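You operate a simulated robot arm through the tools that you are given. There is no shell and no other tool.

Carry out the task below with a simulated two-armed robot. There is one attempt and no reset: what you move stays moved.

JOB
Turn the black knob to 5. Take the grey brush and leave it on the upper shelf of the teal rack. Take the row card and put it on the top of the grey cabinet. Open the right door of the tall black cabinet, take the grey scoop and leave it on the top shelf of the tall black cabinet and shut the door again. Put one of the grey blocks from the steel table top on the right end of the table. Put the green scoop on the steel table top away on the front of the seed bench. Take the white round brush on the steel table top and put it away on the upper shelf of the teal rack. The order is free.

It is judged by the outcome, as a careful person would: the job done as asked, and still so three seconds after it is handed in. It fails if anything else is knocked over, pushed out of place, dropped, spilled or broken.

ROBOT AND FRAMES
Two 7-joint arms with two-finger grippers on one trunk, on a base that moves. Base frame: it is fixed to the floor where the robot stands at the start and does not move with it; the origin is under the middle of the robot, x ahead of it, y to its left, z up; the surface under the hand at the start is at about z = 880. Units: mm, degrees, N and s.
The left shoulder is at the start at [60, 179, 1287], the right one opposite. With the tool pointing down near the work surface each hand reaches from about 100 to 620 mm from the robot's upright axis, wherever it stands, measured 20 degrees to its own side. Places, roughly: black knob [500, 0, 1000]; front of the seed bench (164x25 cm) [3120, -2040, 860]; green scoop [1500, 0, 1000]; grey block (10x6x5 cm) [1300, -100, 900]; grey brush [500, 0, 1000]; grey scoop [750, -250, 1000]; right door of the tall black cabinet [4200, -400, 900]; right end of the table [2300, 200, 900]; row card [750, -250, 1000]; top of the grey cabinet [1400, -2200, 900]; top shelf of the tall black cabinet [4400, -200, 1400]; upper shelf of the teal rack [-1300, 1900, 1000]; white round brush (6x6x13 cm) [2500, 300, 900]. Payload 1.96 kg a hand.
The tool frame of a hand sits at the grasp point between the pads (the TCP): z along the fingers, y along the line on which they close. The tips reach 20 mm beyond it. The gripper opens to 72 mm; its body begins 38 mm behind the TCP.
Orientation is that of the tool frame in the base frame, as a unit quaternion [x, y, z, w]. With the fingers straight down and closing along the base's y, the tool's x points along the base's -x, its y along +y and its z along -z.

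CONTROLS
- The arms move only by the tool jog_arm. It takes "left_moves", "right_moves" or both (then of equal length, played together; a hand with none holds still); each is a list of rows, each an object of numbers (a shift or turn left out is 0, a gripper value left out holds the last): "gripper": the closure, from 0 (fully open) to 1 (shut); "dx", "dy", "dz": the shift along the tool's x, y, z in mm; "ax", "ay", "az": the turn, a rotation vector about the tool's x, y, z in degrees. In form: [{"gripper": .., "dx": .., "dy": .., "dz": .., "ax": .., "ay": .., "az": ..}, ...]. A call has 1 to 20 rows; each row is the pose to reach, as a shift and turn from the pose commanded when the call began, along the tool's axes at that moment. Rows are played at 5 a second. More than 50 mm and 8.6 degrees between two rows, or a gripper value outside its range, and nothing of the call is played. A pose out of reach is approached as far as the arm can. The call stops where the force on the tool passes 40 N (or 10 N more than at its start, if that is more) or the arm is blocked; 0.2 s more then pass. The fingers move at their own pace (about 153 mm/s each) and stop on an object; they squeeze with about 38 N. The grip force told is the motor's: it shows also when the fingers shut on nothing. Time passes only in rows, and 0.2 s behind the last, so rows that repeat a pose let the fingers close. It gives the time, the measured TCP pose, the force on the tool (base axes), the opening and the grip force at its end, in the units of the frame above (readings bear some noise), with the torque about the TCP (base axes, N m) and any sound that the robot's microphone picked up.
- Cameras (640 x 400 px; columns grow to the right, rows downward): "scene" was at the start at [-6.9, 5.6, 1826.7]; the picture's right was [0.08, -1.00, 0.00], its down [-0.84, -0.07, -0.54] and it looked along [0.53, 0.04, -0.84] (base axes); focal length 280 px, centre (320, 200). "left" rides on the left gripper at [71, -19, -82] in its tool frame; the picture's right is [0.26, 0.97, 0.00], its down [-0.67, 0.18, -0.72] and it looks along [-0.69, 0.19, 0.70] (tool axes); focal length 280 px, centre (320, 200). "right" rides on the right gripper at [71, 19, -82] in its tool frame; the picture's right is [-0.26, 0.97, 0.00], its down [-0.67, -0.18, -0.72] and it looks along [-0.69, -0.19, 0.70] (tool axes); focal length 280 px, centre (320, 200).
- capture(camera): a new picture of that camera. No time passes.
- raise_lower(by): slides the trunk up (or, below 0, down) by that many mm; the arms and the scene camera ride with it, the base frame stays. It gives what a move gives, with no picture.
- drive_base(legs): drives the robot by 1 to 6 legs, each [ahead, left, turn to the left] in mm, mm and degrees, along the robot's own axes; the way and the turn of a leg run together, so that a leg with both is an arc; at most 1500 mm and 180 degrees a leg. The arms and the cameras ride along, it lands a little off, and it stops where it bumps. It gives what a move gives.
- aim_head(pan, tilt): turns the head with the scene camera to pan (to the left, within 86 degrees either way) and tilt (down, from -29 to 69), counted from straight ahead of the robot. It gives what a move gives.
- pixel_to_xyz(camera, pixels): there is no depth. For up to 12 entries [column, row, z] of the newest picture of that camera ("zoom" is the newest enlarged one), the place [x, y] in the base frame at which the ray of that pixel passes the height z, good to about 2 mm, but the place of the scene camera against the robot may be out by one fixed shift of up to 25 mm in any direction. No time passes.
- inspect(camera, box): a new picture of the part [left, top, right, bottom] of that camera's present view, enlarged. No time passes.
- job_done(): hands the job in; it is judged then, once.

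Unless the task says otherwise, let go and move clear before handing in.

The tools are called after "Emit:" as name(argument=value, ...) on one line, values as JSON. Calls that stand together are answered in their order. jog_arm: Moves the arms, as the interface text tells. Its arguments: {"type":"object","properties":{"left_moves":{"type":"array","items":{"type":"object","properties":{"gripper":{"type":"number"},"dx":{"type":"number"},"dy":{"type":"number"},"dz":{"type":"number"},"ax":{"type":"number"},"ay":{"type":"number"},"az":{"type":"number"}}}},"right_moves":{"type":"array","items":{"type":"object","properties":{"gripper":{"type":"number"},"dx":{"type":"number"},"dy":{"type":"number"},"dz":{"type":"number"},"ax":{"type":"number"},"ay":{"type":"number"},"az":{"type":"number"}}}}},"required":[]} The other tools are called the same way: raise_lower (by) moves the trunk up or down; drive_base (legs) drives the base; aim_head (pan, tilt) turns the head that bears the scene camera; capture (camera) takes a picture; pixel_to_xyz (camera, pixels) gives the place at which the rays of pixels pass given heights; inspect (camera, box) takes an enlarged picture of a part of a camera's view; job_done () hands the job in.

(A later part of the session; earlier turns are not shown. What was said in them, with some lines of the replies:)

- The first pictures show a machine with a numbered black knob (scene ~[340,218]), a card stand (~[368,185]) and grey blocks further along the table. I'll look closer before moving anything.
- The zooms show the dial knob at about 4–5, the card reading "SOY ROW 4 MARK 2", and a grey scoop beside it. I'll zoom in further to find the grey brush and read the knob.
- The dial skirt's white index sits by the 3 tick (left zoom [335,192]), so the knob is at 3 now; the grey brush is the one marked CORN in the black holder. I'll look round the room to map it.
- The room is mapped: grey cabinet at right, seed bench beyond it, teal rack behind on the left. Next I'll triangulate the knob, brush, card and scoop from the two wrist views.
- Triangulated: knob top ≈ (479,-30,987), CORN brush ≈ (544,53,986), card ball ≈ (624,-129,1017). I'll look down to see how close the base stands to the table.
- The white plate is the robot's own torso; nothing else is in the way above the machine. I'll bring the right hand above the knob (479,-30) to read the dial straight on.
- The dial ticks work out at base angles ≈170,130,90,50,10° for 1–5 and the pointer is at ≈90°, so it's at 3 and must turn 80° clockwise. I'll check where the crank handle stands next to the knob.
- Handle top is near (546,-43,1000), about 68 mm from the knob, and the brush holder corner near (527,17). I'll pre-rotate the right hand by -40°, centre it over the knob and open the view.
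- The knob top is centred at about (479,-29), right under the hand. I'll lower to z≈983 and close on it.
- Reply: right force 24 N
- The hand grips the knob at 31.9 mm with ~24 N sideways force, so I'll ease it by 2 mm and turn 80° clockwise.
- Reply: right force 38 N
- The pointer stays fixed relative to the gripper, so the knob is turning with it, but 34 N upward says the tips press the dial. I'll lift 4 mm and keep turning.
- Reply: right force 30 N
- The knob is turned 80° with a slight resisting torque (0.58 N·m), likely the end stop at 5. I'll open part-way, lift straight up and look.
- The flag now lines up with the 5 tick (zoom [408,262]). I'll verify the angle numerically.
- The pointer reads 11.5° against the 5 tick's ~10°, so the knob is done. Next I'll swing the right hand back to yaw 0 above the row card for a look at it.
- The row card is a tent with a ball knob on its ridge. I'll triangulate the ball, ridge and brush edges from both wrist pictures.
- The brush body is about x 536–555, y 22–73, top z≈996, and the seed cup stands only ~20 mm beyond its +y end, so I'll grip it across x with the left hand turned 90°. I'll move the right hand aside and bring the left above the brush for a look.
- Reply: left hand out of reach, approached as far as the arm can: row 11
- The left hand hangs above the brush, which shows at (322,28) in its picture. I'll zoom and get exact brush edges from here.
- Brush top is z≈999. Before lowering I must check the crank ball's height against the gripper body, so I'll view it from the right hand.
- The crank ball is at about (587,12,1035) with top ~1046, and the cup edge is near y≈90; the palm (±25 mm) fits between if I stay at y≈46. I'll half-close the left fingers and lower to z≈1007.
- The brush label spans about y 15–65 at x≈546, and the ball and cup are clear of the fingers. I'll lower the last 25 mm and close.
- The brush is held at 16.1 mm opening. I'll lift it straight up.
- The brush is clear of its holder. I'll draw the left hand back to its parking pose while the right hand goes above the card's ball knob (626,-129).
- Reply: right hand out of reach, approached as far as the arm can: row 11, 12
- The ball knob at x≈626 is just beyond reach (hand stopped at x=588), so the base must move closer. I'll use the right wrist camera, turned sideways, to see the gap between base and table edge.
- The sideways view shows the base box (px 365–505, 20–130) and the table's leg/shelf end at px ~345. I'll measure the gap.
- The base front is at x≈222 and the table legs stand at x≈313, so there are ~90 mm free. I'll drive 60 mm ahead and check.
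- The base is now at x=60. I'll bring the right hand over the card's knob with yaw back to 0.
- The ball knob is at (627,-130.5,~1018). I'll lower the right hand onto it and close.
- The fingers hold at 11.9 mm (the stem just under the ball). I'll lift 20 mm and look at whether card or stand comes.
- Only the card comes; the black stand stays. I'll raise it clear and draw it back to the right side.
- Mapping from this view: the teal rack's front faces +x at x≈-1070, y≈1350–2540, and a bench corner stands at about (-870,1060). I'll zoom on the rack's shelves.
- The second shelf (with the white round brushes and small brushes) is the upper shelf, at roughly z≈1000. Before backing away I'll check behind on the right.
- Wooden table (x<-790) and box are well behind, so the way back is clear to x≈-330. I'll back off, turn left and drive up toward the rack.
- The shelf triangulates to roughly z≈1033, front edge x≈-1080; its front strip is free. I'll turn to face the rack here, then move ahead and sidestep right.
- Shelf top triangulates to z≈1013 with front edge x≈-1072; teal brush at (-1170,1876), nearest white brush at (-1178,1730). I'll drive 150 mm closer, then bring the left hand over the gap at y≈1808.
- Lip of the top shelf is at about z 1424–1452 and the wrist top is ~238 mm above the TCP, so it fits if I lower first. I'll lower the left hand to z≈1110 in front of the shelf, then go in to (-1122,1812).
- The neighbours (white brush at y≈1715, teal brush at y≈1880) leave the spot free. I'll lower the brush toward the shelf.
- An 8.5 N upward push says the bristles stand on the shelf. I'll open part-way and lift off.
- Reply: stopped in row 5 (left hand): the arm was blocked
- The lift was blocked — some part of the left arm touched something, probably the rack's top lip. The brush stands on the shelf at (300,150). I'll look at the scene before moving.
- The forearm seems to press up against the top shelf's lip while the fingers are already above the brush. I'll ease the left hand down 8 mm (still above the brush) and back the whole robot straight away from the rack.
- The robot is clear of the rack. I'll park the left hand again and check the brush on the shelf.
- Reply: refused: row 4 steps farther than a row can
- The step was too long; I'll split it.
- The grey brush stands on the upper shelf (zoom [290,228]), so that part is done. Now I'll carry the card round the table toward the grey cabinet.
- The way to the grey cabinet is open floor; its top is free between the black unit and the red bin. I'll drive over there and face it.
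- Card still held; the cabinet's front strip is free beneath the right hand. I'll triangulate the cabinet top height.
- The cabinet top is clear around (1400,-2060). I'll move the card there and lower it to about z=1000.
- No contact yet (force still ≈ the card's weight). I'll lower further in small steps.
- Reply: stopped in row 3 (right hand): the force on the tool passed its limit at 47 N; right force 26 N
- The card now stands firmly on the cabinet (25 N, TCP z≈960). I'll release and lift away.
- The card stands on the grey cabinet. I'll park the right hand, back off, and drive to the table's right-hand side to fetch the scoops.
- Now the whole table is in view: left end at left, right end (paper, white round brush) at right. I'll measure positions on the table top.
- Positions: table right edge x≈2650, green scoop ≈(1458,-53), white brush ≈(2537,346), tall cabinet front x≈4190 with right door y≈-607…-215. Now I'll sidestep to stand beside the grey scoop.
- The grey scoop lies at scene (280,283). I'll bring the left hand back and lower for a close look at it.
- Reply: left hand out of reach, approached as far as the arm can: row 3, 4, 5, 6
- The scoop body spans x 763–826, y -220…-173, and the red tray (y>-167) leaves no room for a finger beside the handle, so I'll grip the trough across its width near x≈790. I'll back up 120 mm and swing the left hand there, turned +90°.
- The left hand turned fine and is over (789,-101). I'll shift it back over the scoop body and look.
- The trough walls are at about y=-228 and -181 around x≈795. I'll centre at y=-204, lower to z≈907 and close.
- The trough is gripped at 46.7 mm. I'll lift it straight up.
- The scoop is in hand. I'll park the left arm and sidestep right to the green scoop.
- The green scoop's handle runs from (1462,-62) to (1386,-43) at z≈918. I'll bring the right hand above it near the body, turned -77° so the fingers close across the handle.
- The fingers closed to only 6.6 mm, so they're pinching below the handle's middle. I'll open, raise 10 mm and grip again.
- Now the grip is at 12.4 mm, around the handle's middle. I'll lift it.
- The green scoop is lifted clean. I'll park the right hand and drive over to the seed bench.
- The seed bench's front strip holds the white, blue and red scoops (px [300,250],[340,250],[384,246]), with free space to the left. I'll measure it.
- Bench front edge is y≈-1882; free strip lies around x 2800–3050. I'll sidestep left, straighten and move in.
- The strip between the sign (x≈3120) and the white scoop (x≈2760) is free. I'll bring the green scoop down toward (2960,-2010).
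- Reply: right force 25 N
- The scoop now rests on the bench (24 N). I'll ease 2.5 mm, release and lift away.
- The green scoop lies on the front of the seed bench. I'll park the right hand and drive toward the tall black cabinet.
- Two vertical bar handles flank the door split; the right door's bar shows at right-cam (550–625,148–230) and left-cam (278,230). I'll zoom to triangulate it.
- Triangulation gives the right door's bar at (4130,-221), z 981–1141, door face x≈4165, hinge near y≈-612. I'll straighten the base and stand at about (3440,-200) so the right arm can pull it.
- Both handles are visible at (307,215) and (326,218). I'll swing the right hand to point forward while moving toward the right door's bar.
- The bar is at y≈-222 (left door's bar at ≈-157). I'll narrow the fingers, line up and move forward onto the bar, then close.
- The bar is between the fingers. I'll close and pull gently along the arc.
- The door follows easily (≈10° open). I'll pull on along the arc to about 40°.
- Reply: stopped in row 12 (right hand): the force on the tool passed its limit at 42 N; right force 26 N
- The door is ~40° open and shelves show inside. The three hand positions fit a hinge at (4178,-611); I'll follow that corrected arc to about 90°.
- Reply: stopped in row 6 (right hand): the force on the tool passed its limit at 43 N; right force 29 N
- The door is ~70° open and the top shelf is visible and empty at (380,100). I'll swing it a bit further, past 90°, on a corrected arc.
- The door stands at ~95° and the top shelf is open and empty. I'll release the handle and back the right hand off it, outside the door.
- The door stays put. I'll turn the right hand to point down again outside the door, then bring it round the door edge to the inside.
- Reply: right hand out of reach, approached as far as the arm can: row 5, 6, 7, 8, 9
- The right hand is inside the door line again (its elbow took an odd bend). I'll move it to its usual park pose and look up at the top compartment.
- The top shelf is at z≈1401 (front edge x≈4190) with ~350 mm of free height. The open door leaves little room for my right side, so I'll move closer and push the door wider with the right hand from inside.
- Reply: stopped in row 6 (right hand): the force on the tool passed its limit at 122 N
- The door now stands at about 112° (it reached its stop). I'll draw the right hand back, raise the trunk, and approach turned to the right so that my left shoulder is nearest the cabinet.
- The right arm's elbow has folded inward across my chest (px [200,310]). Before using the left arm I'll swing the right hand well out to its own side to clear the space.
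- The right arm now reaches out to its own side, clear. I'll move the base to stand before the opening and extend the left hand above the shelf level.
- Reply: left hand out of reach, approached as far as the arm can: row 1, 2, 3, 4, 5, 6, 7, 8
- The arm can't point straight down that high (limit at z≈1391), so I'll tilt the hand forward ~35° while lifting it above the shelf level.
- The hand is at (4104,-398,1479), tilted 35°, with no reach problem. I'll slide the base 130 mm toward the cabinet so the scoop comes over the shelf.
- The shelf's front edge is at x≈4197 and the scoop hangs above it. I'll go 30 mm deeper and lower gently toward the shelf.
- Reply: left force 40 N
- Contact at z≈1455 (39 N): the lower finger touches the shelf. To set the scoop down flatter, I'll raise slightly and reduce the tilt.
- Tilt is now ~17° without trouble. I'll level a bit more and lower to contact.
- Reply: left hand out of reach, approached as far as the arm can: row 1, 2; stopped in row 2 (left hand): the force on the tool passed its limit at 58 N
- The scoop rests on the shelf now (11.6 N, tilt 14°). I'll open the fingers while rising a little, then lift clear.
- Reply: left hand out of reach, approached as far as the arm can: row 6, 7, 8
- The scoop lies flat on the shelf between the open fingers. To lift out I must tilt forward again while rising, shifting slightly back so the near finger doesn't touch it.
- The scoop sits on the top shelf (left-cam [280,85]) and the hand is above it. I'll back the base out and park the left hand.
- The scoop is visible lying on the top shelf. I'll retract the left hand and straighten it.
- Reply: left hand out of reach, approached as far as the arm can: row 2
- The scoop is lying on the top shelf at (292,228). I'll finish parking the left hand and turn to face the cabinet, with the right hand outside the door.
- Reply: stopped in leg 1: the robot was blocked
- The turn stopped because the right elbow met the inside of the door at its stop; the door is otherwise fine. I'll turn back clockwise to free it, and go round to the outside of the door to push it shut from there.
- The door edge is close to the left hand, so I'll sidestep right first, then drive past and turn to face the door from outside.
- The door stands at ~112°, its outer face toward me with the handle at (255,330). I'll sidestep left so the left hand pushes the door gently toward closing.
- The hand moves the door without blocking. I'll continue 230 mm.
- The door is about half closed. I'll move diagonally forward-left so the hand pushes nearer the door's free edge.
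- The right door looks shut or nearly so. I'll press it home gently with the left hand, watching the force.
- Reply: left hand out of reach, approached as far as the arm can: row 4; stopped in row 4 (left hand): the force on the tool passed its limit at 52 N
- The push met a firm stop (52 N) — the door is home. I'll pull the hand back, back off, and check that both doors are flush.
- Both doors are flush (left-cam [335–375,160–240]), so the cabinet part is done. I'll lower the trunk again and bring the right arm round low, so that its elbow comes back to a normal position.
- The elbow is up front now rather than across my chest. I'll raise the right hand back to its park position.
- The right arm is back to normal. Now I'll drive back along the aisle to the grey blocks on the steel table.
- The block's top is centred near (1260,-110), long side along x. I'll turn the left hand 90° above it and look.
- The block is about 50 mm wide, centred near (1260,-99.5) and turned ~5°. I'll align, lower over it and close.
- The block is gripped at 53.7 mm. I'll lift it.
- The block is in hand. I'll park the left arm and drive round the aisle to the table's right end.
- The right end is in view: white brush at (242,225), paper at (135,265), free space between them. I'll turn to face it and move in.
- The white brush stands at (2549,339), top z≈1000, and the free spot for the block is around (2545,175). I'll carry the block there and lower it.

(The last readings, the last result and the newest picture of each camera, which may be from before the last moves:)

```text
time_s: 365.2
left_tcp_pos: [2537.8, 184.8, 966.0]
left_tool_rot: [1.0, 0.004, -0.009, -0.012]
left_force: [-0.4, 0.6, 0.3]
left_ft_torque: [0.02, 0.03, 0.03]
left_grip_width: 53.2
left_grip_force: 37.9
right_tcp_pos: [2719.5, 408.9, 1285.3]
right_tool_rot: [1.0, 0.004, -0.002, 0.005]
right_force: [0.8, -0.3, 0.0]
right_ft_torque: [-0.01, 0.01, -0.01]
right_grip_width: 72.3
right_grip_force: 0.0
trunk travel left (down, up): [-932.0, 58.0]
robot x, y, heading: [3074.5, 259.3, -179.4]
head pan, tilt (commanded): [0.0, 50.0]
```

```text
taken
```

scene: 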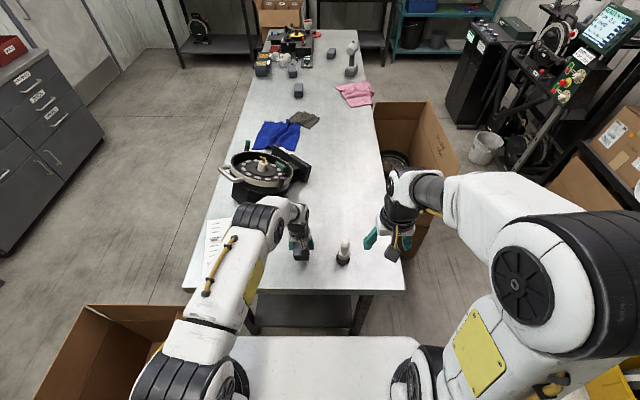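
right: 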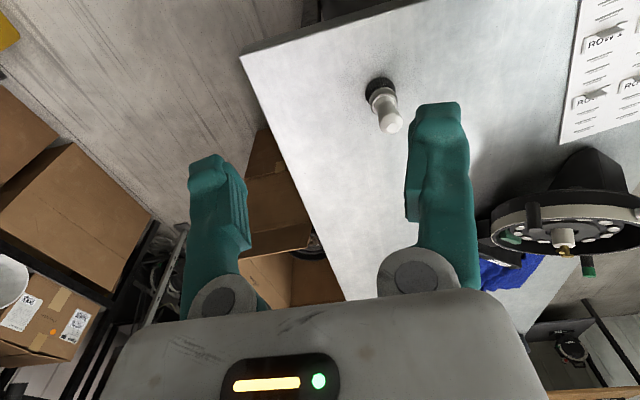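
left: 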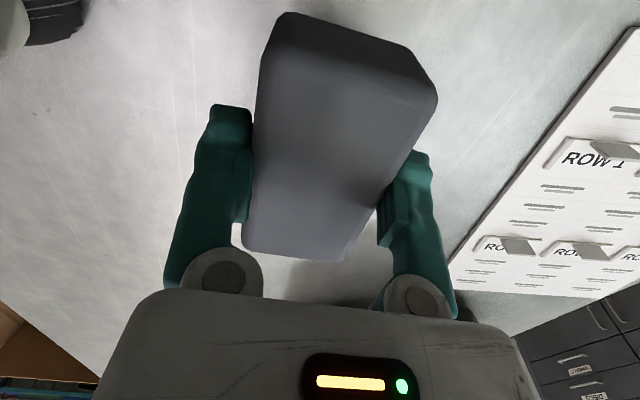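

Emit:
jog_arm(left_moves=[{"dz": 15}, {"dz": 30}, {"dz": 38}, {"dz": 42}, {"dz": 45}])

```text
time_s: 366.4
left_tcp_pos: [2536.6, 184.9, 922.6]
left_tool_rot: [1.0, 0.004, -0.01, -0.012]
left_force: [-0.8, -0.7, 5.3]
left_ft_torque: [-0.15, -0.18, -0.09]
left_grip_width: 53.5
left_grip_force: 37.8
right_tcp_pos: [2721.6, 409.2, 1286.3]
right_tool_rot: [1.0, 0.004, -0.002, 0.005]
right_force: [0.5, 0.2, 0.4]
right_ft_torque: [0.0, 0.05, -0.05]
right_grip_width: 72.1
right_grip_force: 0.0
trunk travel left (down, up): [-932.0, 58.0]
robot x, y, heading: [3077.4, 254.0, -179.3]
head pan, tilt (commanded): [0.0, 50.0]
```

The block just touches the table (5 N). One more millimetre, then release and lift.

Emit:
jog_arm(left_moves=[{"dz": 1.5}, {"dz": 1.5, "gripper": 0.1}, {"dz": 1.5, "gripper": 0.0}, {"dz": -15}, {"dz": -50}, {"dz": -95}, {"dz": -140}])

Emit:
capture(camera="left")

Emit:
inspect(camera="scene", box=[180, 190, 420, 310])

```text
time_s: 368.0
left_tcp_pos: [2540.5, 181.5, 1060.1]
left_tool_rot: [1.0, 0.004, -0.009, -0.012]
left_force: [-1.2, -0.2, 1.0]
left_ft_torque: [-0.01, 0.0, -0.01]
left_grip_width: 72.0
left_grip_force: 0.2
right_tcp_pos: [2719.7, 408.8, 1285.9]
right_tool_rot: [1.0, 0.003, -0.001, 0.005]
right_force: [-0.3, 0.0, 0.1]
right_ft_torque: [0.03, 0.02, 0.0]
right_grip_width: 71.9
right_grip_force: 0.1
trunk travel left (down, up): [-932.0, 58.0]
robot x, y, heading: [3078.4, 257.0, -179.3]
head pan, tilt (commanded): [0.0, 50.0]
```

```text
taken
```

left: 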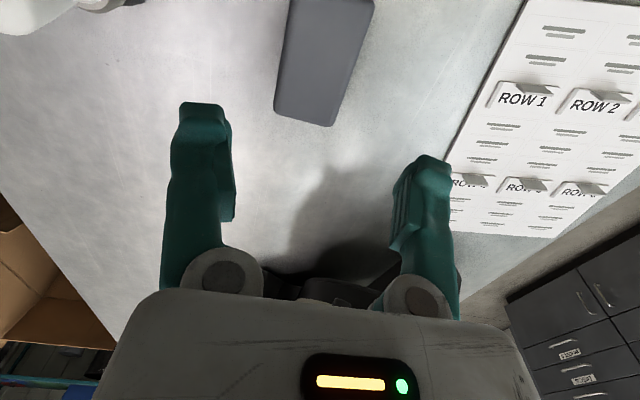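

```text
2.67 times, centred on (300, 250) of scene
```

zoom: 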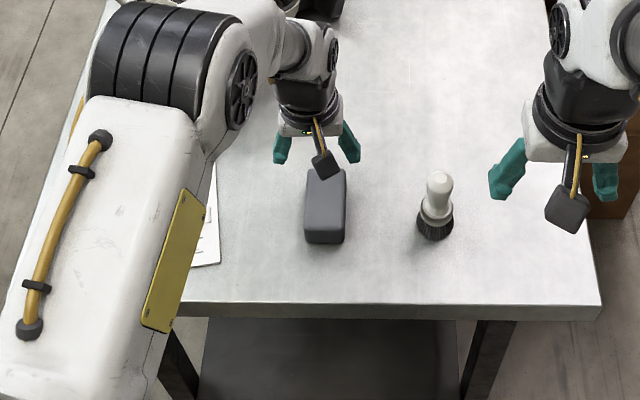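

The block stands on the table's right end. I'll park the left hand while the right hand goes above the white brush.

Emit:
jog_arm(left_moves=[{"dx": 10, "dy": 5, "dz": -35}, {"dx": 30, "dy": 14, "dz": -70}, {"dx": 52, "dy": 25, "dz": -105}, {"dx": 75, "dy": 36, "dz": -140}, {"dx": 98, "dy": 47, "dz": -172}, {"dx": 121, "dy": 58, "dz": -202}, {"dx": 145, "dy": 69, "dz": -228}, {"dx": 168, "dy": 80, "dz": -252}], right_moves=[{"dx": -20, "dy": 8, "dz": 20}, {"dx": -42, "dy": 17, "dz": 42}, {"dx": -64, "dy": 26, "dz": 64}, {"dx": -86, "dy": 35, "dz": 86}, {"dx": -108, "dy": 44, "dz": 108}, {"dx": -130, "dy": 53, "dz": 130}, {"dx": -151, "dy": 62, "dz": 155}, {"dx": -171, "dy": 70, "dz": 180}])

Emit:
capture(camera="right")

Emit:
inspect(camera="right", box=[250, 0, 410, 120])

```text
time_s: 369.8
left_tcp_pos: [2712.7, 97.3, 1310.4]
left_tool_rot: [1.0, 0.005, -0.009, -0.013]
left_force: [0.8, -0.6, 0.5]
left_ft_torque: [0.02, -0.04, 0.03]
left_grip_width: 72.1
left_grip_force: 0.1
right_tcp_pos: [2549.0, 333.5, 1106.4]
right_tool_rot: [1.0, 0.003, -0.002, 0.005]
right_force: [0.1, -0.3, 0.2]
right_ft_torque: [-0.01, -0.01, 0.03]
right_grip_width: 72.0
right_grip_force: 0.1
trunk travel left (down, up): [-932.0, 58.0]
robot x, y, heading: [3076.5, 257.7, -179.3]
head pan, tilt (commanded): [0.0, 50.0]
```

```text
taken
```

right: 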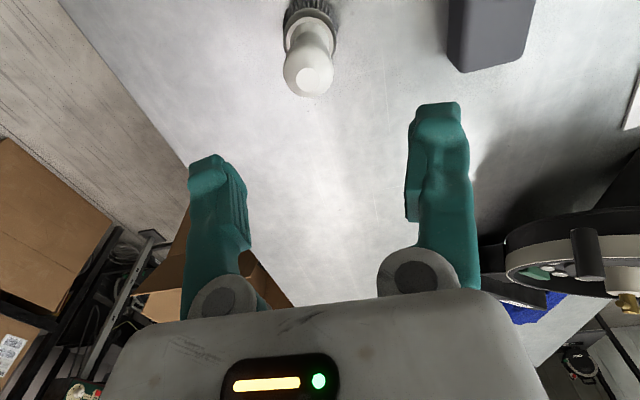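

```text
3.33 times, centred on (330, 60) of right
```

zoom: 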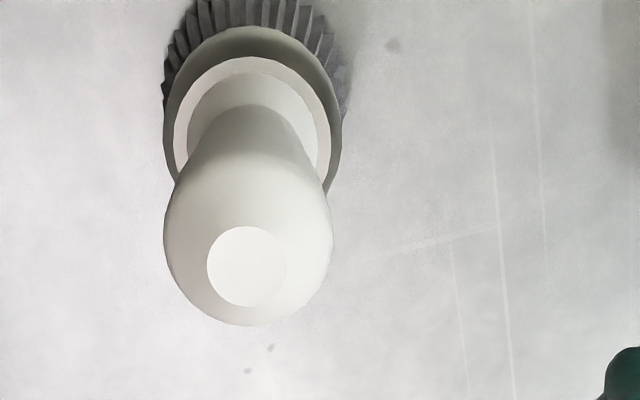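

Emit:
pixel_to_xyz(camera="right", pixels=[[307.6, 79.6, 1000], [307.6, 79.6, 1010], [307.6, 79.6, 990], [308, 25, 925], [284, 70, 985], [333, 72, 985]])

```text
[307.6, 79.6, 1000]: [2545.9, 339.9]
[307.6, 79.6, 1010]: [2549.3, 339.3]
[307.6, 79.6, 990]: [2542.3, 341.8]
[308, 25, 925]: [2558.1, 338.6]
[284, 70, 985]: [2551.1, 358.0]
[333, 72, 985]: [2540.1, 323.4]
```

The brush's axis is at (2549,339.5) with its top at z≈1010. I'll lower over the handle and close.

Emit:
jog_arm(right_moves=[{"dy": -6, "dz": 40}, {"dy": -6, "dz": 80}, {"dy": -6, "dz": 110}, {"dy": -6, "dz": 130}, {"dy": -6, "dz": 130, "gripper": 1}, {"dy": -6, "dz": 130}, {"dy": -6, "dz": 130}, {"dy": -6, "dz": 130}])

Emit:
capture(camera="right")

```text
time_s: 371.6
left_tcp_pos: [2710.6, 97.5, 1309.5]
left_tool_rot: [1.0, 0.005, -0.009, -0.012]
left_force: [0.1, -0.1, -0.8]
left_ft_torque: [0.05, -0.01, 0.0]
left_grip_width: 71.7
left_grip_force: 0.1
right_tcp_pos: [2550.3, 338.1, 975.9]
right_tool_rot: [1.0, 0.004, -0.001, 0.005]
right_force: [-0.6, -0.2, 0.5]
right_ft_torque: [0.01, 0.0, 0.0]
right_grip_width: 33.5
right_grip_force: 37.7
trunk travel left (down, up): [-932.0, 58.0]
robot x, y, heading: [3075.0, 251.4, -179.2]
head pan, tilt (commanded): [0.0, 50.0]
```

```text
taken
```

right: 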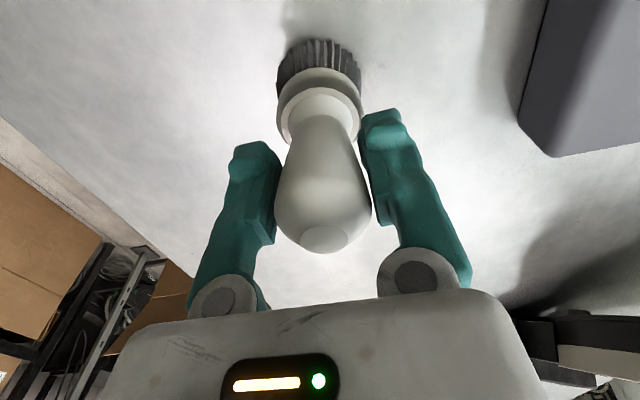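

The brush is held at 33.5 mm. I'll lift it straight and park it.

Emit:
jog_arm(right_moves=[{"dz": -15}, {"dz": -50}, {"dz": -95}, {"dx": 15, "dy": -6, "dz": -140}, {"dx": 38, "dy": -15, "dz": -180}, {"dx": 62, "dy": -25, "dz": -218}, {"dx": 88, "dy": -36, "dz": -252}, {"dx": 115, "dy": -47, "dz": -282}, {"dx": 140, "dy": -57, "dz": -305}, {"dx": 155, "dy": -63, "dz": -314}])

Emit:
capture(camera="right")

Emit:
capture(camera="scene")

```text
time_s: 373.8
left_tcp_pos: [2711.2, 97.9, 1309.3]
left_tool_rot: [1.0, 0.004, -0.009, -0.012]
left_force: [0.4, 0.1, -0.2]
left_ft_torque: [0.02, -0.03, 0.0]
left_grip_width: 72.1
left_grip_force: 0.0
right_tcp_pos: [2705.0, 404.6, 1289.0]
right_tool_rot: [1.0, 0.003, -0.002, 0.005]
right_force: [-0.1, 0.4, -1.1]
right_ft_torque: [0.01, -0.01, 0.01]
right_grip_width: 33.5
right_grip_force: 38.1
trunk travel left (down, up): [-932.0, 58.0]
robot x, y, heading: [3073.4, 258.1, -179.4]
head pan, tilt (commanded): [0.0, 50.0]
```

```text
taken
```

right: 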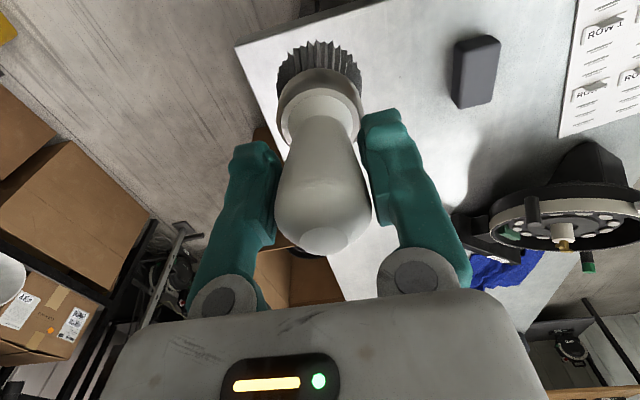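

```text
taken
```

scene: 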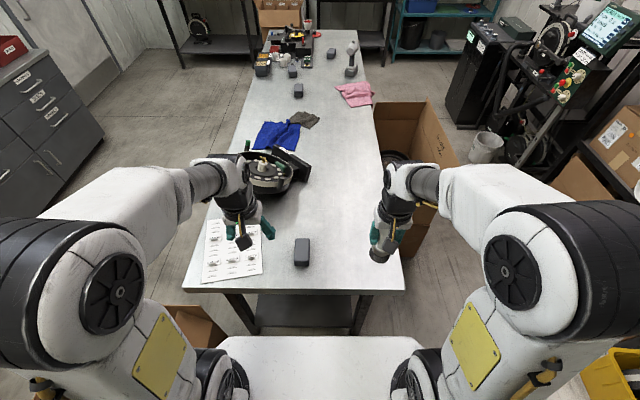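

Block and empty spot look right; the brush is in the right hand. I'll drive the long way round to the teal rack.

Emit:
drive_base(legs=[[-380, 0, 0], [0, 1230, 0], [1500, 0, 0]])

Emit:
aim_head(pan=0, tilt=30)

Emit:
capture(camera="scene")

```text
time_s: 388.9
left_tcp_pos: [1652.4, -1126.4, 1308.8]
left_tool_rot: [1.0, -0.012, -0.008, -0.012]
left_force: [-0.4, 0.8, -0.2]
left_ft_torque: [-0.02, 0.01, 0.0]
left_grip_width: 71.7
left_grip_force: 0.0
right_tcp_pos: [1657.4, -818.5, 1290.1]
right_tool_rot: [1.0, -0.013, -0.002, 0.005]
right_force: [-0.3, -0.2, -1.7]
right_ft_torque: [-0.02, -0.02, -0.04]
right_grip_width: 33.3
right_grip_force: 37.9
trunk travel left (down, up): [-932.0, 58.0]
robot x, y, heading: [2018.8, -977.7, 178.8]
head pan, tilt (commanded): [0.0, 50.0]
```

```text
time_s: 389.7
left_tcp_pos: [1651.5, -1127.2, 1308.6]
left_tool_rot: [1.0, -0.012, -0.009, -0.012]
left_force: [-0.1, -0.1, -0.1]
left_ft_torque: [0.0, 0.0, 0.0]
left_grip_width: 72.0
left_grip_force: 0.0
right_tcp_pos: [1656.4, -820.3, 1289.1]
right_tool_rot: [1.0, -0.014, -0.002, 0.005]
right_force: [-0.2, -0.5, -1.1]
right_ft_torque: [0.03, 0.01, -0.02]
right_grip_width: 33.4
right_grip_force: 38.1
trunk travel left (down, up): [-932.0, 58.0]
robot x, y, heading: [2019.0, -983.8, 178.8]
head pan, tilt (commanded): [0.0, 30.0]
```

```text
taken
```

scene: 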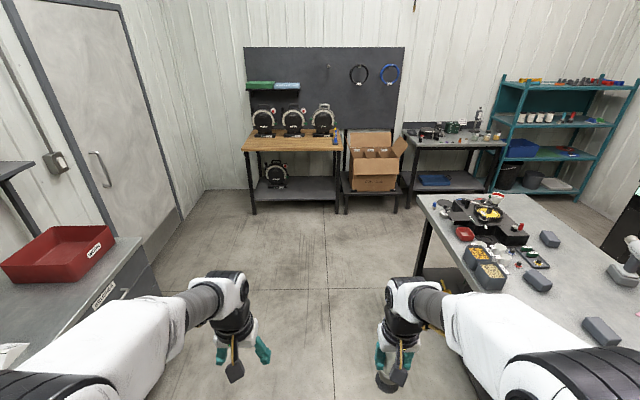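

The aisle ahead is clear. I'll continue to the table's left end and turn toward the rack.

Emit:
drive_base(legs=[[1500, 0, 0], [790, 0, 0], [0, 0, -89], [1500, 0, 0], [880, 0, 0]])

Emit:
aim_head(pan=45, tilt=35)

Emit:
capture(camera="scene")

```text
time_s: 416.0
left_tcp_pos: [-390.1, 1858.0, 1309.4]
left_tool_rot: [-0.7, 0.714, -0.003, 0.014]
left_force: [-0.5, 0.0, 0.3]
left_ft_torque: [-0.01, -0.01, 0.04]
left_grip_width: 71.9
left_grip_force: 0.1
right_tcp_pos: [-82.9, 1854.8, 1288.9]
right_tool_rot: [-0.699, 0.715, 0.005, -0.002]
right_force: [0.0, -0.6, -0.8]
right_ft_torque: [-0.01, 0.0, 0.0]
right_grip_width: 33.3
right_grip_force: 37.9
trunk travel left (down, up): [-932.0, 58.0]
robot x, y, heading: [-241.1, 1487.1, 89.0]
head pan, tilt (commanded): [0.0, 30.0]
```

```text
time_s: 417.1
left_tcp_pos: [-390.6, 1858.9, 1309.8]
left_tool_rot: [-0.7, 0.714, -0.002, 0.014]
left_force: [0.6, -0.2, -0.2]
left_ft_torque: [0.0, 0.01, -0.02]
left_grip_width: 72.1
left_grip_force: 0.0
right_tcp_pos: [-82.9, 1855.4, 1288.8]
right_tool_rot: [-0.7, 0.714, 0.005, -0.003]
right_force: [0.4, 0.0, -0.4]
right_ft_torque: [0.0, 0.01, -0.03]
right_grip_width: 33.2
right_grip_force: 37.8
trunk travel left (down, up): [-932.0, 58.0]
robot x, y, heading: [-241.2, 1493.3, 89.0]
head pan, tilt (commanded): [45.0, 35.0]
```

```text
taken
```

scene: 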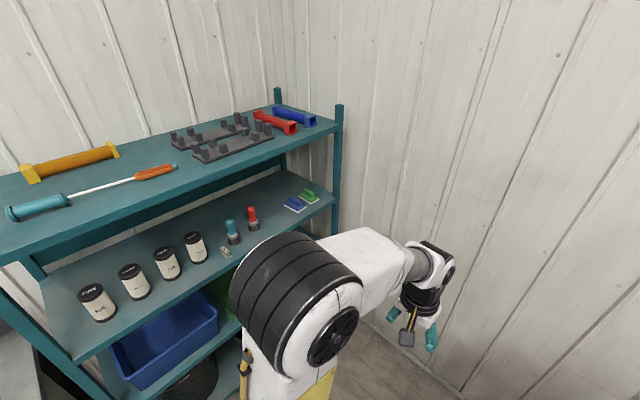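

The brush shelf is in view, with free room between the red brush (252,215) and the blue/green ones (300,200). I'll sidestep, turn to face it and line up.

Emit:
drive_base(legs=[[0, 100, 0], [0, 0, 91], [130, 0, 0], [0, -380, 0]])

Emit:
aim_head(pan=0, tilt=40)

Emit:
capture(camera="scene")

Emit:
capture(camera="right")

Emit:
capture(camera="left")

```text
time_s: 425.1
left_tcp_pos: [-830.1, 1736.5, 1309.8]
left_tool_rot: [1.0, -0.007, -0.009, -0.013]
left_force: [0.5, -0.2, 0.1]
left_ft_torque: [0.05, -0.03, 0.0]
left_grip_width: 72.1
left_grip_force: 0.0
right_tcp_pos: [-829.8, 2044.2, 1288.8]
right_tool_rot: [1.0, -0.008, -0.001, 0.005]
right_force: [0.0, 0.1, -1.2]
right_ft_torque: [0.03, 0.02, -0.01]
right_grip_width: 33.4
right_grip_force: 38.4
trunk travel left (down, up): [-932.0, 58.0]
robot x, y, heading: [-463.1, 1889.0, 179.5]
head pan, tilt (commanded): [45.0, 35.0]
```

```text
time_s: 426.2
left_tcp_pos: [-830.1, 1737.6, 1309.3]
left_tool_rot: [1.0, -0.007, -0.008, -0.013]
left_force: [-0.3, -0.1, 0.5]
left_ft_torque: [0.0, 0.03, -0.01]
left_grip_width: 72.0
left_grip_force: 0.2
right_tcp_pos: [-827.8, 2044.4, 1290.3]
right_tool_rot: [1.0, -0.007, -0.002, 0.005]
right_force: [-0.7, -0.6, 0.0]
right_ft_torque: [0.01, 0.02, -0.03]
right_grip_width: 33.0
right_grip_force: 37.7
trunk travel left (down, up): [-932.0, 58.0]
robot x, y, heading: [-464.7, 1888.8, 179.5]
head pan, tilt (commanded): [0.0, 40.0]
```

```text
taken
```

scene: 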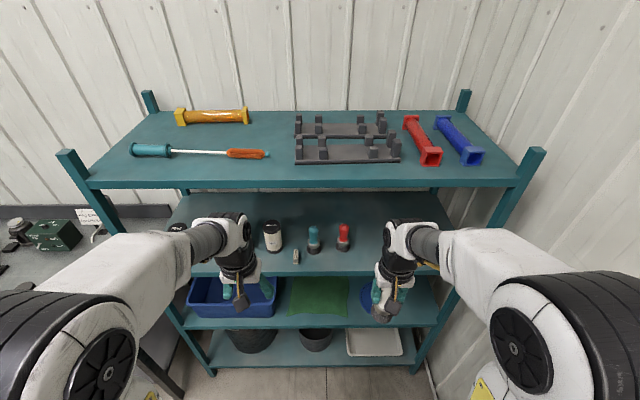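

```text
taken
```

right: 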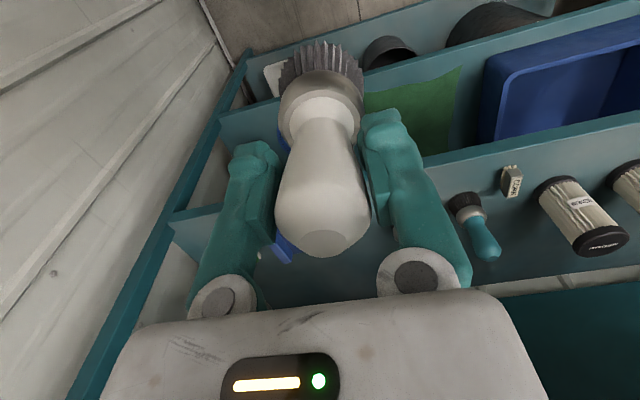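

```text
taken
```

left: 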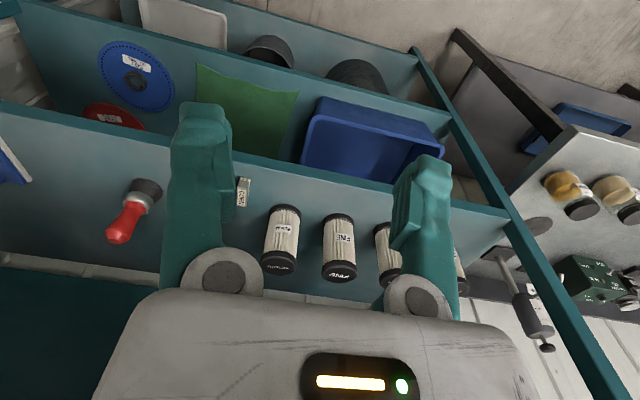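

Emit:
pixel_to_xyz(camera="left", pixels=[[150, 188, 1013], [10, 180, 1013], [30, 178, 1013], [100, 125, 1013], [245, 180, 1013]])

Emit:
pixel_to_xyz(camera="right", pixels=[[280, 240, 1013], [510, 185, 1013], [465, 198, 1013], [180, 215, 1013]])

Emit:
pixel_to_xyz(camera="scene", pixels=[[343, 248, 1013], [440, 255, 1013], [400, 275, 1013], [300, 275, 1013]])

```text
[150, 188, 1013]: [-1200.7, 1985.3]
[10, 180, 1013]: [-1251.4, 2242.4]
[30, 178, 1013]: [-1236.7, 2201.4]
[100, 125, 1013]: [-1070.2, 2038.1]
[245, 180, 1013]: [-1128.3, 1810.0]
```

```text
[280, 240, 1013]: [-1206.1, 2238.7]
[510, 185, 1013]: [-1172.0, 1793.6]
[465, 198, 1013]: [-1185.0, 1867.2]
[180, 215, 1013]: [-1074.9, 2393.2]
```

```text
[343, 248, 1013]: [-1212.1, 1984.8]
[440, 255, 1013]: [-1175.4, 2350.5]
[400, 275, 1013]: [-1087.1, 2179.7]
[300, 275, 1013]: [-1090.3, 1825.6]
```

Red brush at (-1195,1983) and blue at y≈2220 leave y≈2095 free. I'll move 110 mm closer, lower the trunk a little so the elbow stays under the top shelf, and bring the brush in.

Emit:
drive_base(legs=[[110, 0, 0]])

Emit:
raise_lower(by=-60)

Emit:
jog_arm(right_moves=[{"dy": -10, "dz": 30}, {"dy": -25, "dz": 60}, {"dy": -40, "dz": 85}, {"dx": -30, "dy": -51, "dz": 90}, {"dx": -65, "dy": -51, "dz": 90}, {"dx": -100, "dy": -51, "dz": 90}])

Emit:
capture(camera="right")

Emit:
capture(camera="scene")

```text
time_s: 427.4
left_tcp_pos: [-936.9, 1738.3, 1310.7]
left_tool_rot: [1.0, -0.007, -0.01, -0.012]
left_force: [-0.4, 1.2, -0.3]
left_ft_torque: [-0.01, -0.02, 0.02]
left_grip_width: 72.1
left_grip_force: 0.1
right_tcp_pos: [-935.2, 2046.9, 1289.7]
right_tool_rot: [1.0, -0.008, -0.003, 0.005]
right_force: [0.2, 0.1, -0.8]
right_ft_torque: [-0.02, 0.02, 0.03]
right_grip_width: 33.2
right_grip_force: 37.1
trunk travel left (down, up): [-932.0, 58.0]
robot x, y, heading: [-572.3, 1888.8, 179.1]
head pan, tilt (commanded): [0.0, 40.0]
```

```text
time_s: 428.4
left_tcp_pos: [-938.7, 1739.3, 1250.2]
left_tool_rot: [1.0, -0.008, -0.009, -0.012]
left_force: [0.3, 0.3, -0.1]
left_ft_torque: [0.02, 0.04, 0.01]
left_grip_width: 72.1
left_grip_force: 0.1
right_tcp_pos: [-936.8, 2047.4, 1230.1]
right_tool_rot: [1.0, -0.008, -0.002, 0.005]
right_force: [-0.1, 0.7, -0.6]
right_ft_torque: [0.02, -0.01, -0.05]
right_grip_width: 33.1
right_grip_force: 38.7
trunk travel left (down, up): [-872.0, 118.0]
robot x, y, heading: [-570.0, 1891.2, 179.3]
head pan, tilt (commanded): [0.0, 40.0]
```

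```text
time_s: 429.8
left_tcp_pos: [-941.9, 1737.6, 1248.6]
left_tool_rot: [1.0, -0.007, -0.008, -0.012]
left_force: [-0.7, 0.7, 0.1]
left_ft_torque: [-0.04, -0.04, 0.02]
left_grip_width: 72.2
left_grip_force: 0.1
right_tcp_pos: [-1039.0, 2097.7, 1138.2]
right_tool_rot: [1.0, -0.008, -0.001, 0.006]
right_force: [-0.1, -1.0, -1.6]
right_ft_torque: [-0.04, -0.02, 0.01]
right_grip_width: 33.3
right_grip_force: 37.9
trunk travel left (down, up): [-872.0, 118.0]
robot x, y, heading: [-574.1, 1888.7, 179.3]
head pan, tilt (commanded): [0.0, 40.0]
```

```text
taken
```

right: 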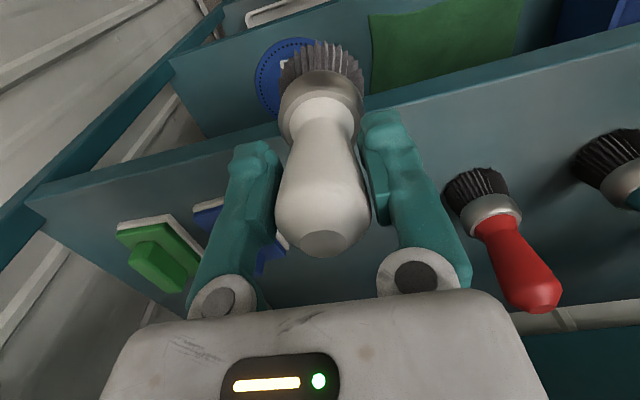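

```text
taken
```

scene: 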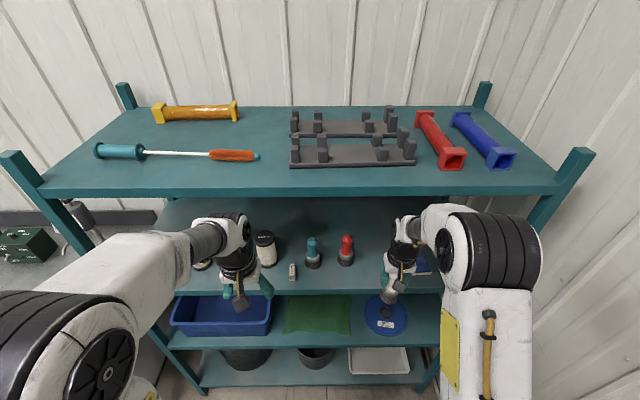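

Emit:
jog_arm(right_moves=[{"dx": -32}, {"dx": -64}, {"dx": -96}, {"dx": -96, "dz": 12}, {"dx": -96, "dz": 20}])

Emit:
capture(camera="right")

Emit:
capture(camera="scene")

```text
time_s: 431.0
left_tcp_pos: [-941.4, 1739.8, 1249.3]
left_tool_rot: [1.0, -0.006, -0.008, -0.013]
left_force: [0.0, -0.1, -0.1]
left_ft_torque: [0.01, 0.03, 0.02]
left_grip_width: 71.9
left_grip_force: 0.1
right_tcp_pos: [-1136.3, 2098.2, 1120.0]
right_tool_rot: [1.0, -0.008, -0.003, 0.005]
right_force: [-1.2, 0.2, -0.5]
right_ft_torque: [0.02, -0.02, 0.01]
right_grip_width: 33.2
right_grip_force: 38.0
trunk travel left (down, up): [-872.0, 118.0]
robot x, y, heading: [-576.0, 1889.4, 179.4]
head pan, tilt (commanded): [0.0, 40.0]
```

```text
taken
```

right: 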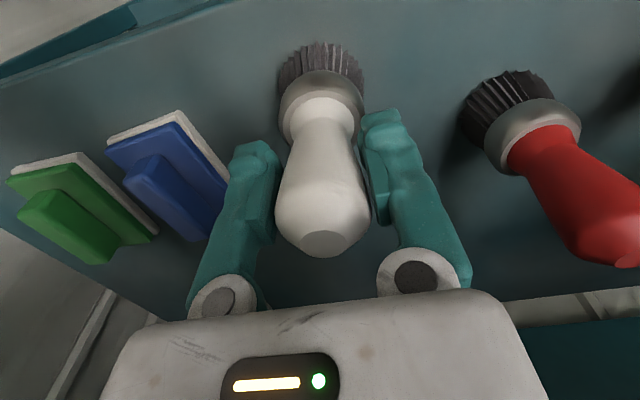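

```text
taken
```

scene: 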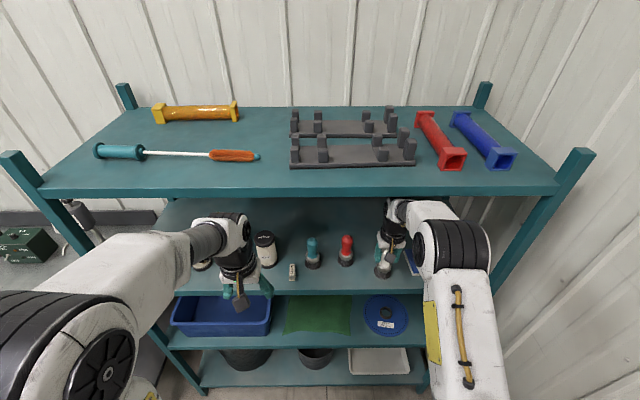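

The brush hangs over the shelf, clear of the blue and red brushes. I'll lower it to contact in small steps.

Emit:
jog_arm(right_moves=[{"dz": 3}, {"dz": 6}, {"dz": 9}, {"dz": 11}])

```text
time_s: 432.0
left_tcp_pos: [-936.6, 1738.0, 1250.8]
left_tool_rot: [1.0, -0.007, -0.01, -0.013]
left_force: [-0.1, -0.1, -0.6]
left_ft_torque: [0.02, 0.0, 0.06]
left_grip_width: 72.1
left_grip_force: 0.1
right_tcp_pos: [-1133.8, 2098.1, 1111.4]
right_tool_rot: [1.0, -0.009, -0.005, 0.005]
right_force: [-7.4, 0.4, 29.0]
right_ft_torque: [0.06, 0.42, 0.04]
right_grip_width: 33.2
right_grip_force: 38.2
trunk travel left (down, up): [-872.0, 118.0]
robot x, y, heading: [-576.1, 1889.5, 179.3]
head pan, tilt (commanded): [0.0, 40.0]
```

Contact at z≈1111 (29 N). I'll ease up 1.5 mm, open the fingers, and draw the hand straight back out.

Emit:
jog_arm(right_moves=[{"dz": -1.5}, {"dz": -1.5, "gripper": 0.2}, {"dz": -1.5, "gripper": 0.1}, {"dz": -1.5, "gripper": 0.1}])

Emit:
capture(camera="right")

```text
time_s: 433.0
left_tcp_pos: [-939.8, 1739.3, 1249.9]
left_tool_rot: [1.0, -0.007, -0.008, -0.013]
left_force: [-1.1, -0.1, -0.2]
left_ft_torque: [0.02, -0.01, 0.0]
left_grip_width: 72.0
left_grip_force: 0.0
right_tcp_pos: [-1133.0, 2099.1, 1108.8]
right_tool_rot: [1.0, -0.009, -0.001, 0.006]
right_force: [0.4, 0.4, 0.0]
right_ft_torque: [0.02, 0.0, -0.02]
right_grip_width: 64.8
right_grip_force: 0.1
trunk travel left (down, up): [-872.0, 118.0]
robot x, y, heading: [-573.3, 1891.4, 179.2]
head pan, tilt (commanded): [0.0, 40.0]
```

```text
taken
```

right: 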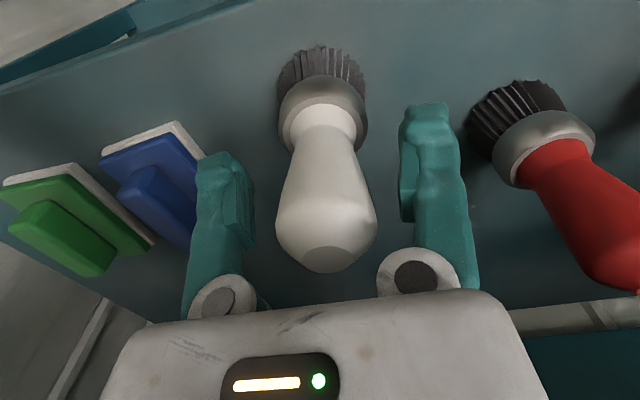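

The brush stands free. I'll rise 8 mm for palm clearance and withdraw the hand straight back.

Emit:
jog_arm(right_moves=[{"dz": -4}, {"dz": -8}, {"dx": 25, "dz": -8}, {"dx": 60, "dz": -8}, {"dx": 100, "dz": -8}, {"dx": 145, "dz": -8}, {"dx": 190, "dz": -8}])

Emit:
capture(camera="right")

Emit:
inspect(camera="scene", box=[170, 180, 470, 350])

```text
time_s: 434.6
left_tcp_pos: [-937.4, 1739.0, 1250.0]
left_tool_rot: [1.0, -0.008, -0.009, -0.012]
left_force: [0.2, -0.4, -1.1]
left_ft_torque: [0.03, 0.0, 0.03]
left_grip_width: 72.0
left_grip_force: 0.1
right_tcp_pos: [-944.2, 2092.2, 1117.5]
right_tool_rot: [1.0, -0.008, -0.003, 0.005]
right_force: [0.8, 0.3, -0.4]
right_ft_torque: [0.0, 0.03, -0.02]
right_grip_width: 64.8
right_grip_force: 0.1
trunk travel left (down, up): [-872.0, 118.0]
robot x, y, heading: [-571.2, 1891.6, 179.2]
head pan, tilt (commanded): [0.0, 40.0]
```

```text
taken
```

right: 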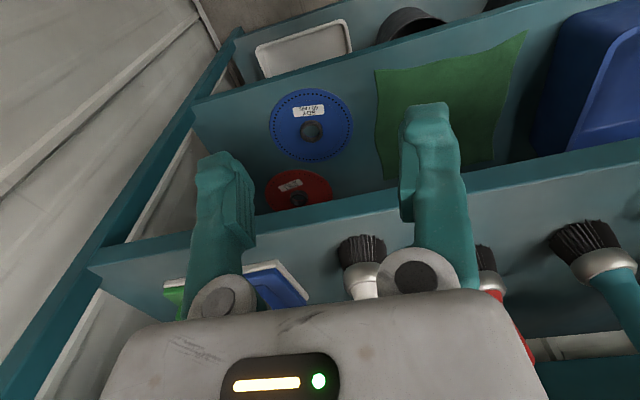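

```text
2.13 times, centred on (320, 265) of scene
```

zoom: 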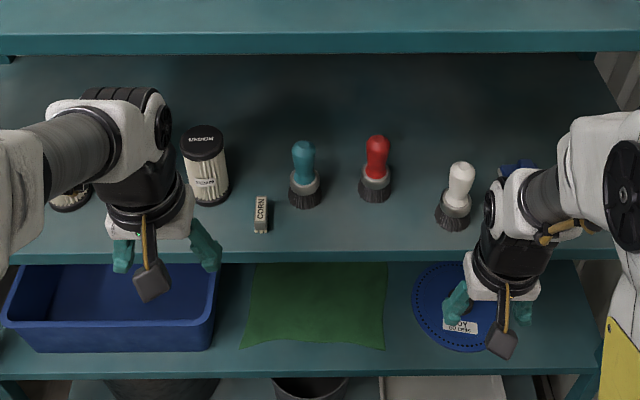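

Both brushes stand on the upper shelf. I'll back off, park the arm, and turn to check the rest of the workplace before handing in.

Emit:
drive_base(legs=[[-200, 0, 0]])

Emit:
jog_arm(right_moves=[{"dx": 5, "dy": 10, "dz": -35}, {"dx": 5, "dy": 20, "dz": -70}, {"dx": 5, "dy": 30, "dz": -105}, {"dx": 5, "dy": 40, "dz": -130, "gripper": 0}])

Emit:
capture(camera="scene")

Emit:
drive_base(legs=[[0, 0, 90], [500, 0, 0]])

Emit:
aim_head(pan=45, tilt=30)

Emit:
capture(camera="scene")

```text
time_s: 436.1
left_tcp_pos: [-747.4, 1737.3, 1248.9]
left_tool_rot: [1.0, -0.009, -0.009, -0.012]
left_force: [-0.4, -0.1, 0.2]
left_ft_torque: [-0.02, -0.01, 0.02]
left_grip_width: 72.0
left_grip_force: 0.1
right_tcp_pos: [-754.5, 2090.7, 1115.9]
right_tool_rot: [1.0, -0.009, -0.002, 0.006]
right_force: [0.5, -0.8, 0.4]
right_ft_torque: [-0.02, -0.04, 0.0]
right_grip_width: 64.7
right_grip_force: 0.0
trunk travel left (down, up): [-872.0, 118.0]
robot x, y, heading: [-378.1, 1889.9, 179.2]
head pan, tilt (commanded): [0.0, 40.0]
```

```text
time_s: 437.1
left_tcp_pos: [-745.0, 1735.7, 1248.8]
left_tool_rot: [1.0, -0.008, -0.01, -0.012]
left_force: [-0.2, 0.1, 0.5]
left_ft_torque: [0.04, -0.01, -0.01]
left_grip_width: 71.9
left_grip_force: 0.0
right_tcp_pos: [-747.3, 2049.9, 1247.4]
right_tool_rot: [1.0, -0.009, -0.001, 0.005]
right_force: [-0.1, -0.2, 0.0]
right_ft_torque: [0.0, -0.01, -0.01]
right_grip_width: 72.0
right_grip_force: 0.1
trunk travel left (down, up): [-872.0, 118.0]
robot x, y, heading: [-377.0, 1889.0, 179.0]
head pan, tilt (commanded): [0.0, 40.0]
```

```text
taken
```

scene: 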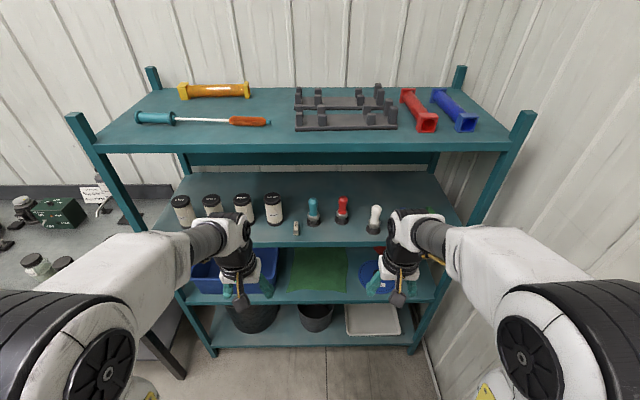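

```text
time_s: 444.1
left_tcp_pos: [-183.0, 1032.3, 1249.5]
left_tool_rot: [0.693, 0.721, -0.016, -0.002]
left_force: [0.0, 0.0, -0.8]
left_ft_torque: [0.0, -0.02, -0.01]
left_grip_width: 71.8
left_grip_force: 0.0
right_tcp_pos: [-496.7, 1012.8, 1248.0]
right_tool_rot: [0.694, 0.72, 0.003, 0.005]
right_force: [0.3, 0.2, 0.3]
right_ft_torque: [-0.01, -0.01, 0.02]
right_grip_width: 71.9
right_grip_force: 0.0
trunk travel left (down, up): [-872.0, 118.0]
robot x, y, heading: [-353.1, 1390.6, -87.6]
head pan, tilt (commanded): [0.0, 40.0]
```

```text
time_s: 445.2
left_tcp_pos: [-182.1, 1032.1, 1249.4]
left_tool_rot: [0.693, 0.721, -0.015, -0.002]
left_force: [0.2, -1.0, 0.5]
left_ft_torque: [0.01, 0.02, 0.01]
left_grip_width: 71.9
left_grip_force: 0.0
right_tcp_pos: [-496.4, 1011.7, 1247.1]
right_tool_rot: [0.693, 0.721, 0.003, 0.005]
right_force: [-0.6, 0.0, 0.3]
right_ft_torque: [0.0, 0.0, 0.0]
right_grip_width: 72.1
right_grip_force: 0.1
trunk travel left (down, up): [-872.0, 118.0]
robot x, y, heading: [-353.7, 1389.8, -88.1]
head pan, tilt (commanded): [45.0, 30.0]
```

```text
taken
```

scene: 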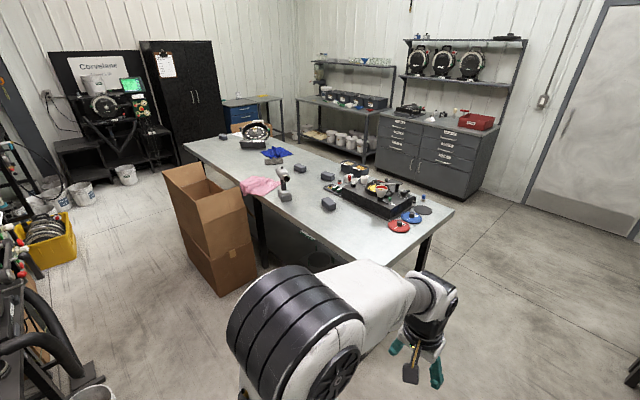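

Overview looks in order: both cabinet doors shut, table intact. I'll zoom on the machine, the cabinets and the far table end.

Emit:
inspect(camera="scene", box=[310, 150, 470, 250])

Emit:
inspect(camera="scene", box=[120, 30, 280, 150])

Emit:
inspect(camera="scene", box=[300, 60, 500, 180])

Emit:
inspect(camera="scene", box=[180, 110, 340, 220])

```text
4.00 times, centred on (390, 200) of scene
```

zoom: 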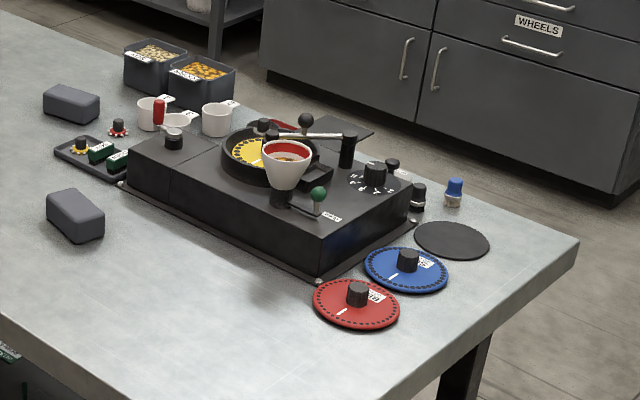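

```text
3.33 times, centred on (200, 90) of scene
```

zoom: 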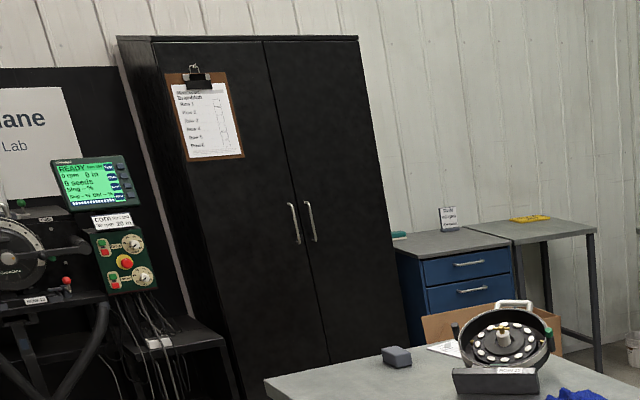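

```text
3.20 times, centred on (400, 120) of scene
```

zoom: 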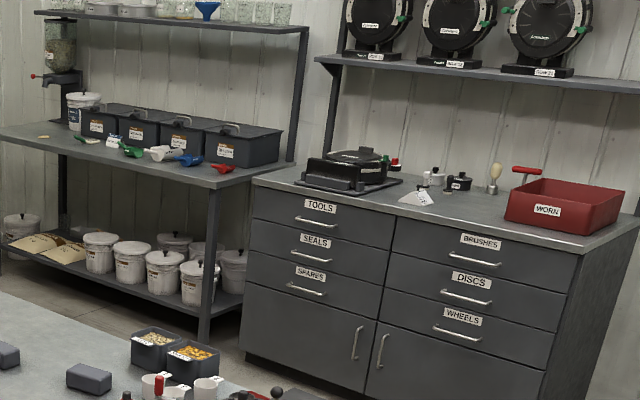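

```text
3.64 times, centred on (260, 165) of scene
```

zoom: 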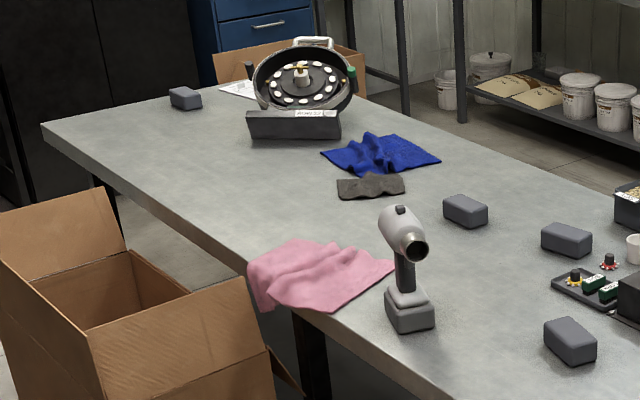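

The zooms show the card on the grey cabinet, the green scoop on the seed bench, the cabinet shut and the block on the table's right end. Both brushes stand on the rack's upper shelf and nothing looks disturbed. The knob was left at 5 and not touched since, so everything is done, the hands are clear, and I'm handing in.

Emit:
job_done()

```text
The job is handed in.
```

The job is handed in. I checked every item on camera except the knob, which I last checked right after turning it.

| Item | Where it is now |
|---|---|
| Black knob | Turned from 3 to 5. The pointer lined up with the 5 mark, and I did not touch it again. |
| Grey brush (the one marked CORN) | Upper shelf of the teal rack, standing near the front. |
| Row card | On top of the grey cabinet, on its own. I left its black stand on the machine. |
| Grey scoop | Lying flat on the top shelf of the tall black cabinet. The right door is shut, flush with the left one. |
| Grey block | On the right end of the table, between the paper and where the white brush stood. |
| Green scoop | On the front of the seed bench, next to the white scoop. |
| White round brush | Upper shelf of the teal rack, between the red and blue brushes. |

Three unplanned contacts happened on the way. In the last pictures nothing looked knocked over or out of place.

- **Teal rack:** my left arm was blocked while lifting off the shelf, most likely by the lip of the top shelf.
- **Cabinet door:** I pushed the open door against its stop hard enough to read about 120 N. My right elbow later met the door once more during a turn.
- **Top shelf of the cabinet:** the hand pressed the shelf with up to about 58 N while I was setting the scoop down.
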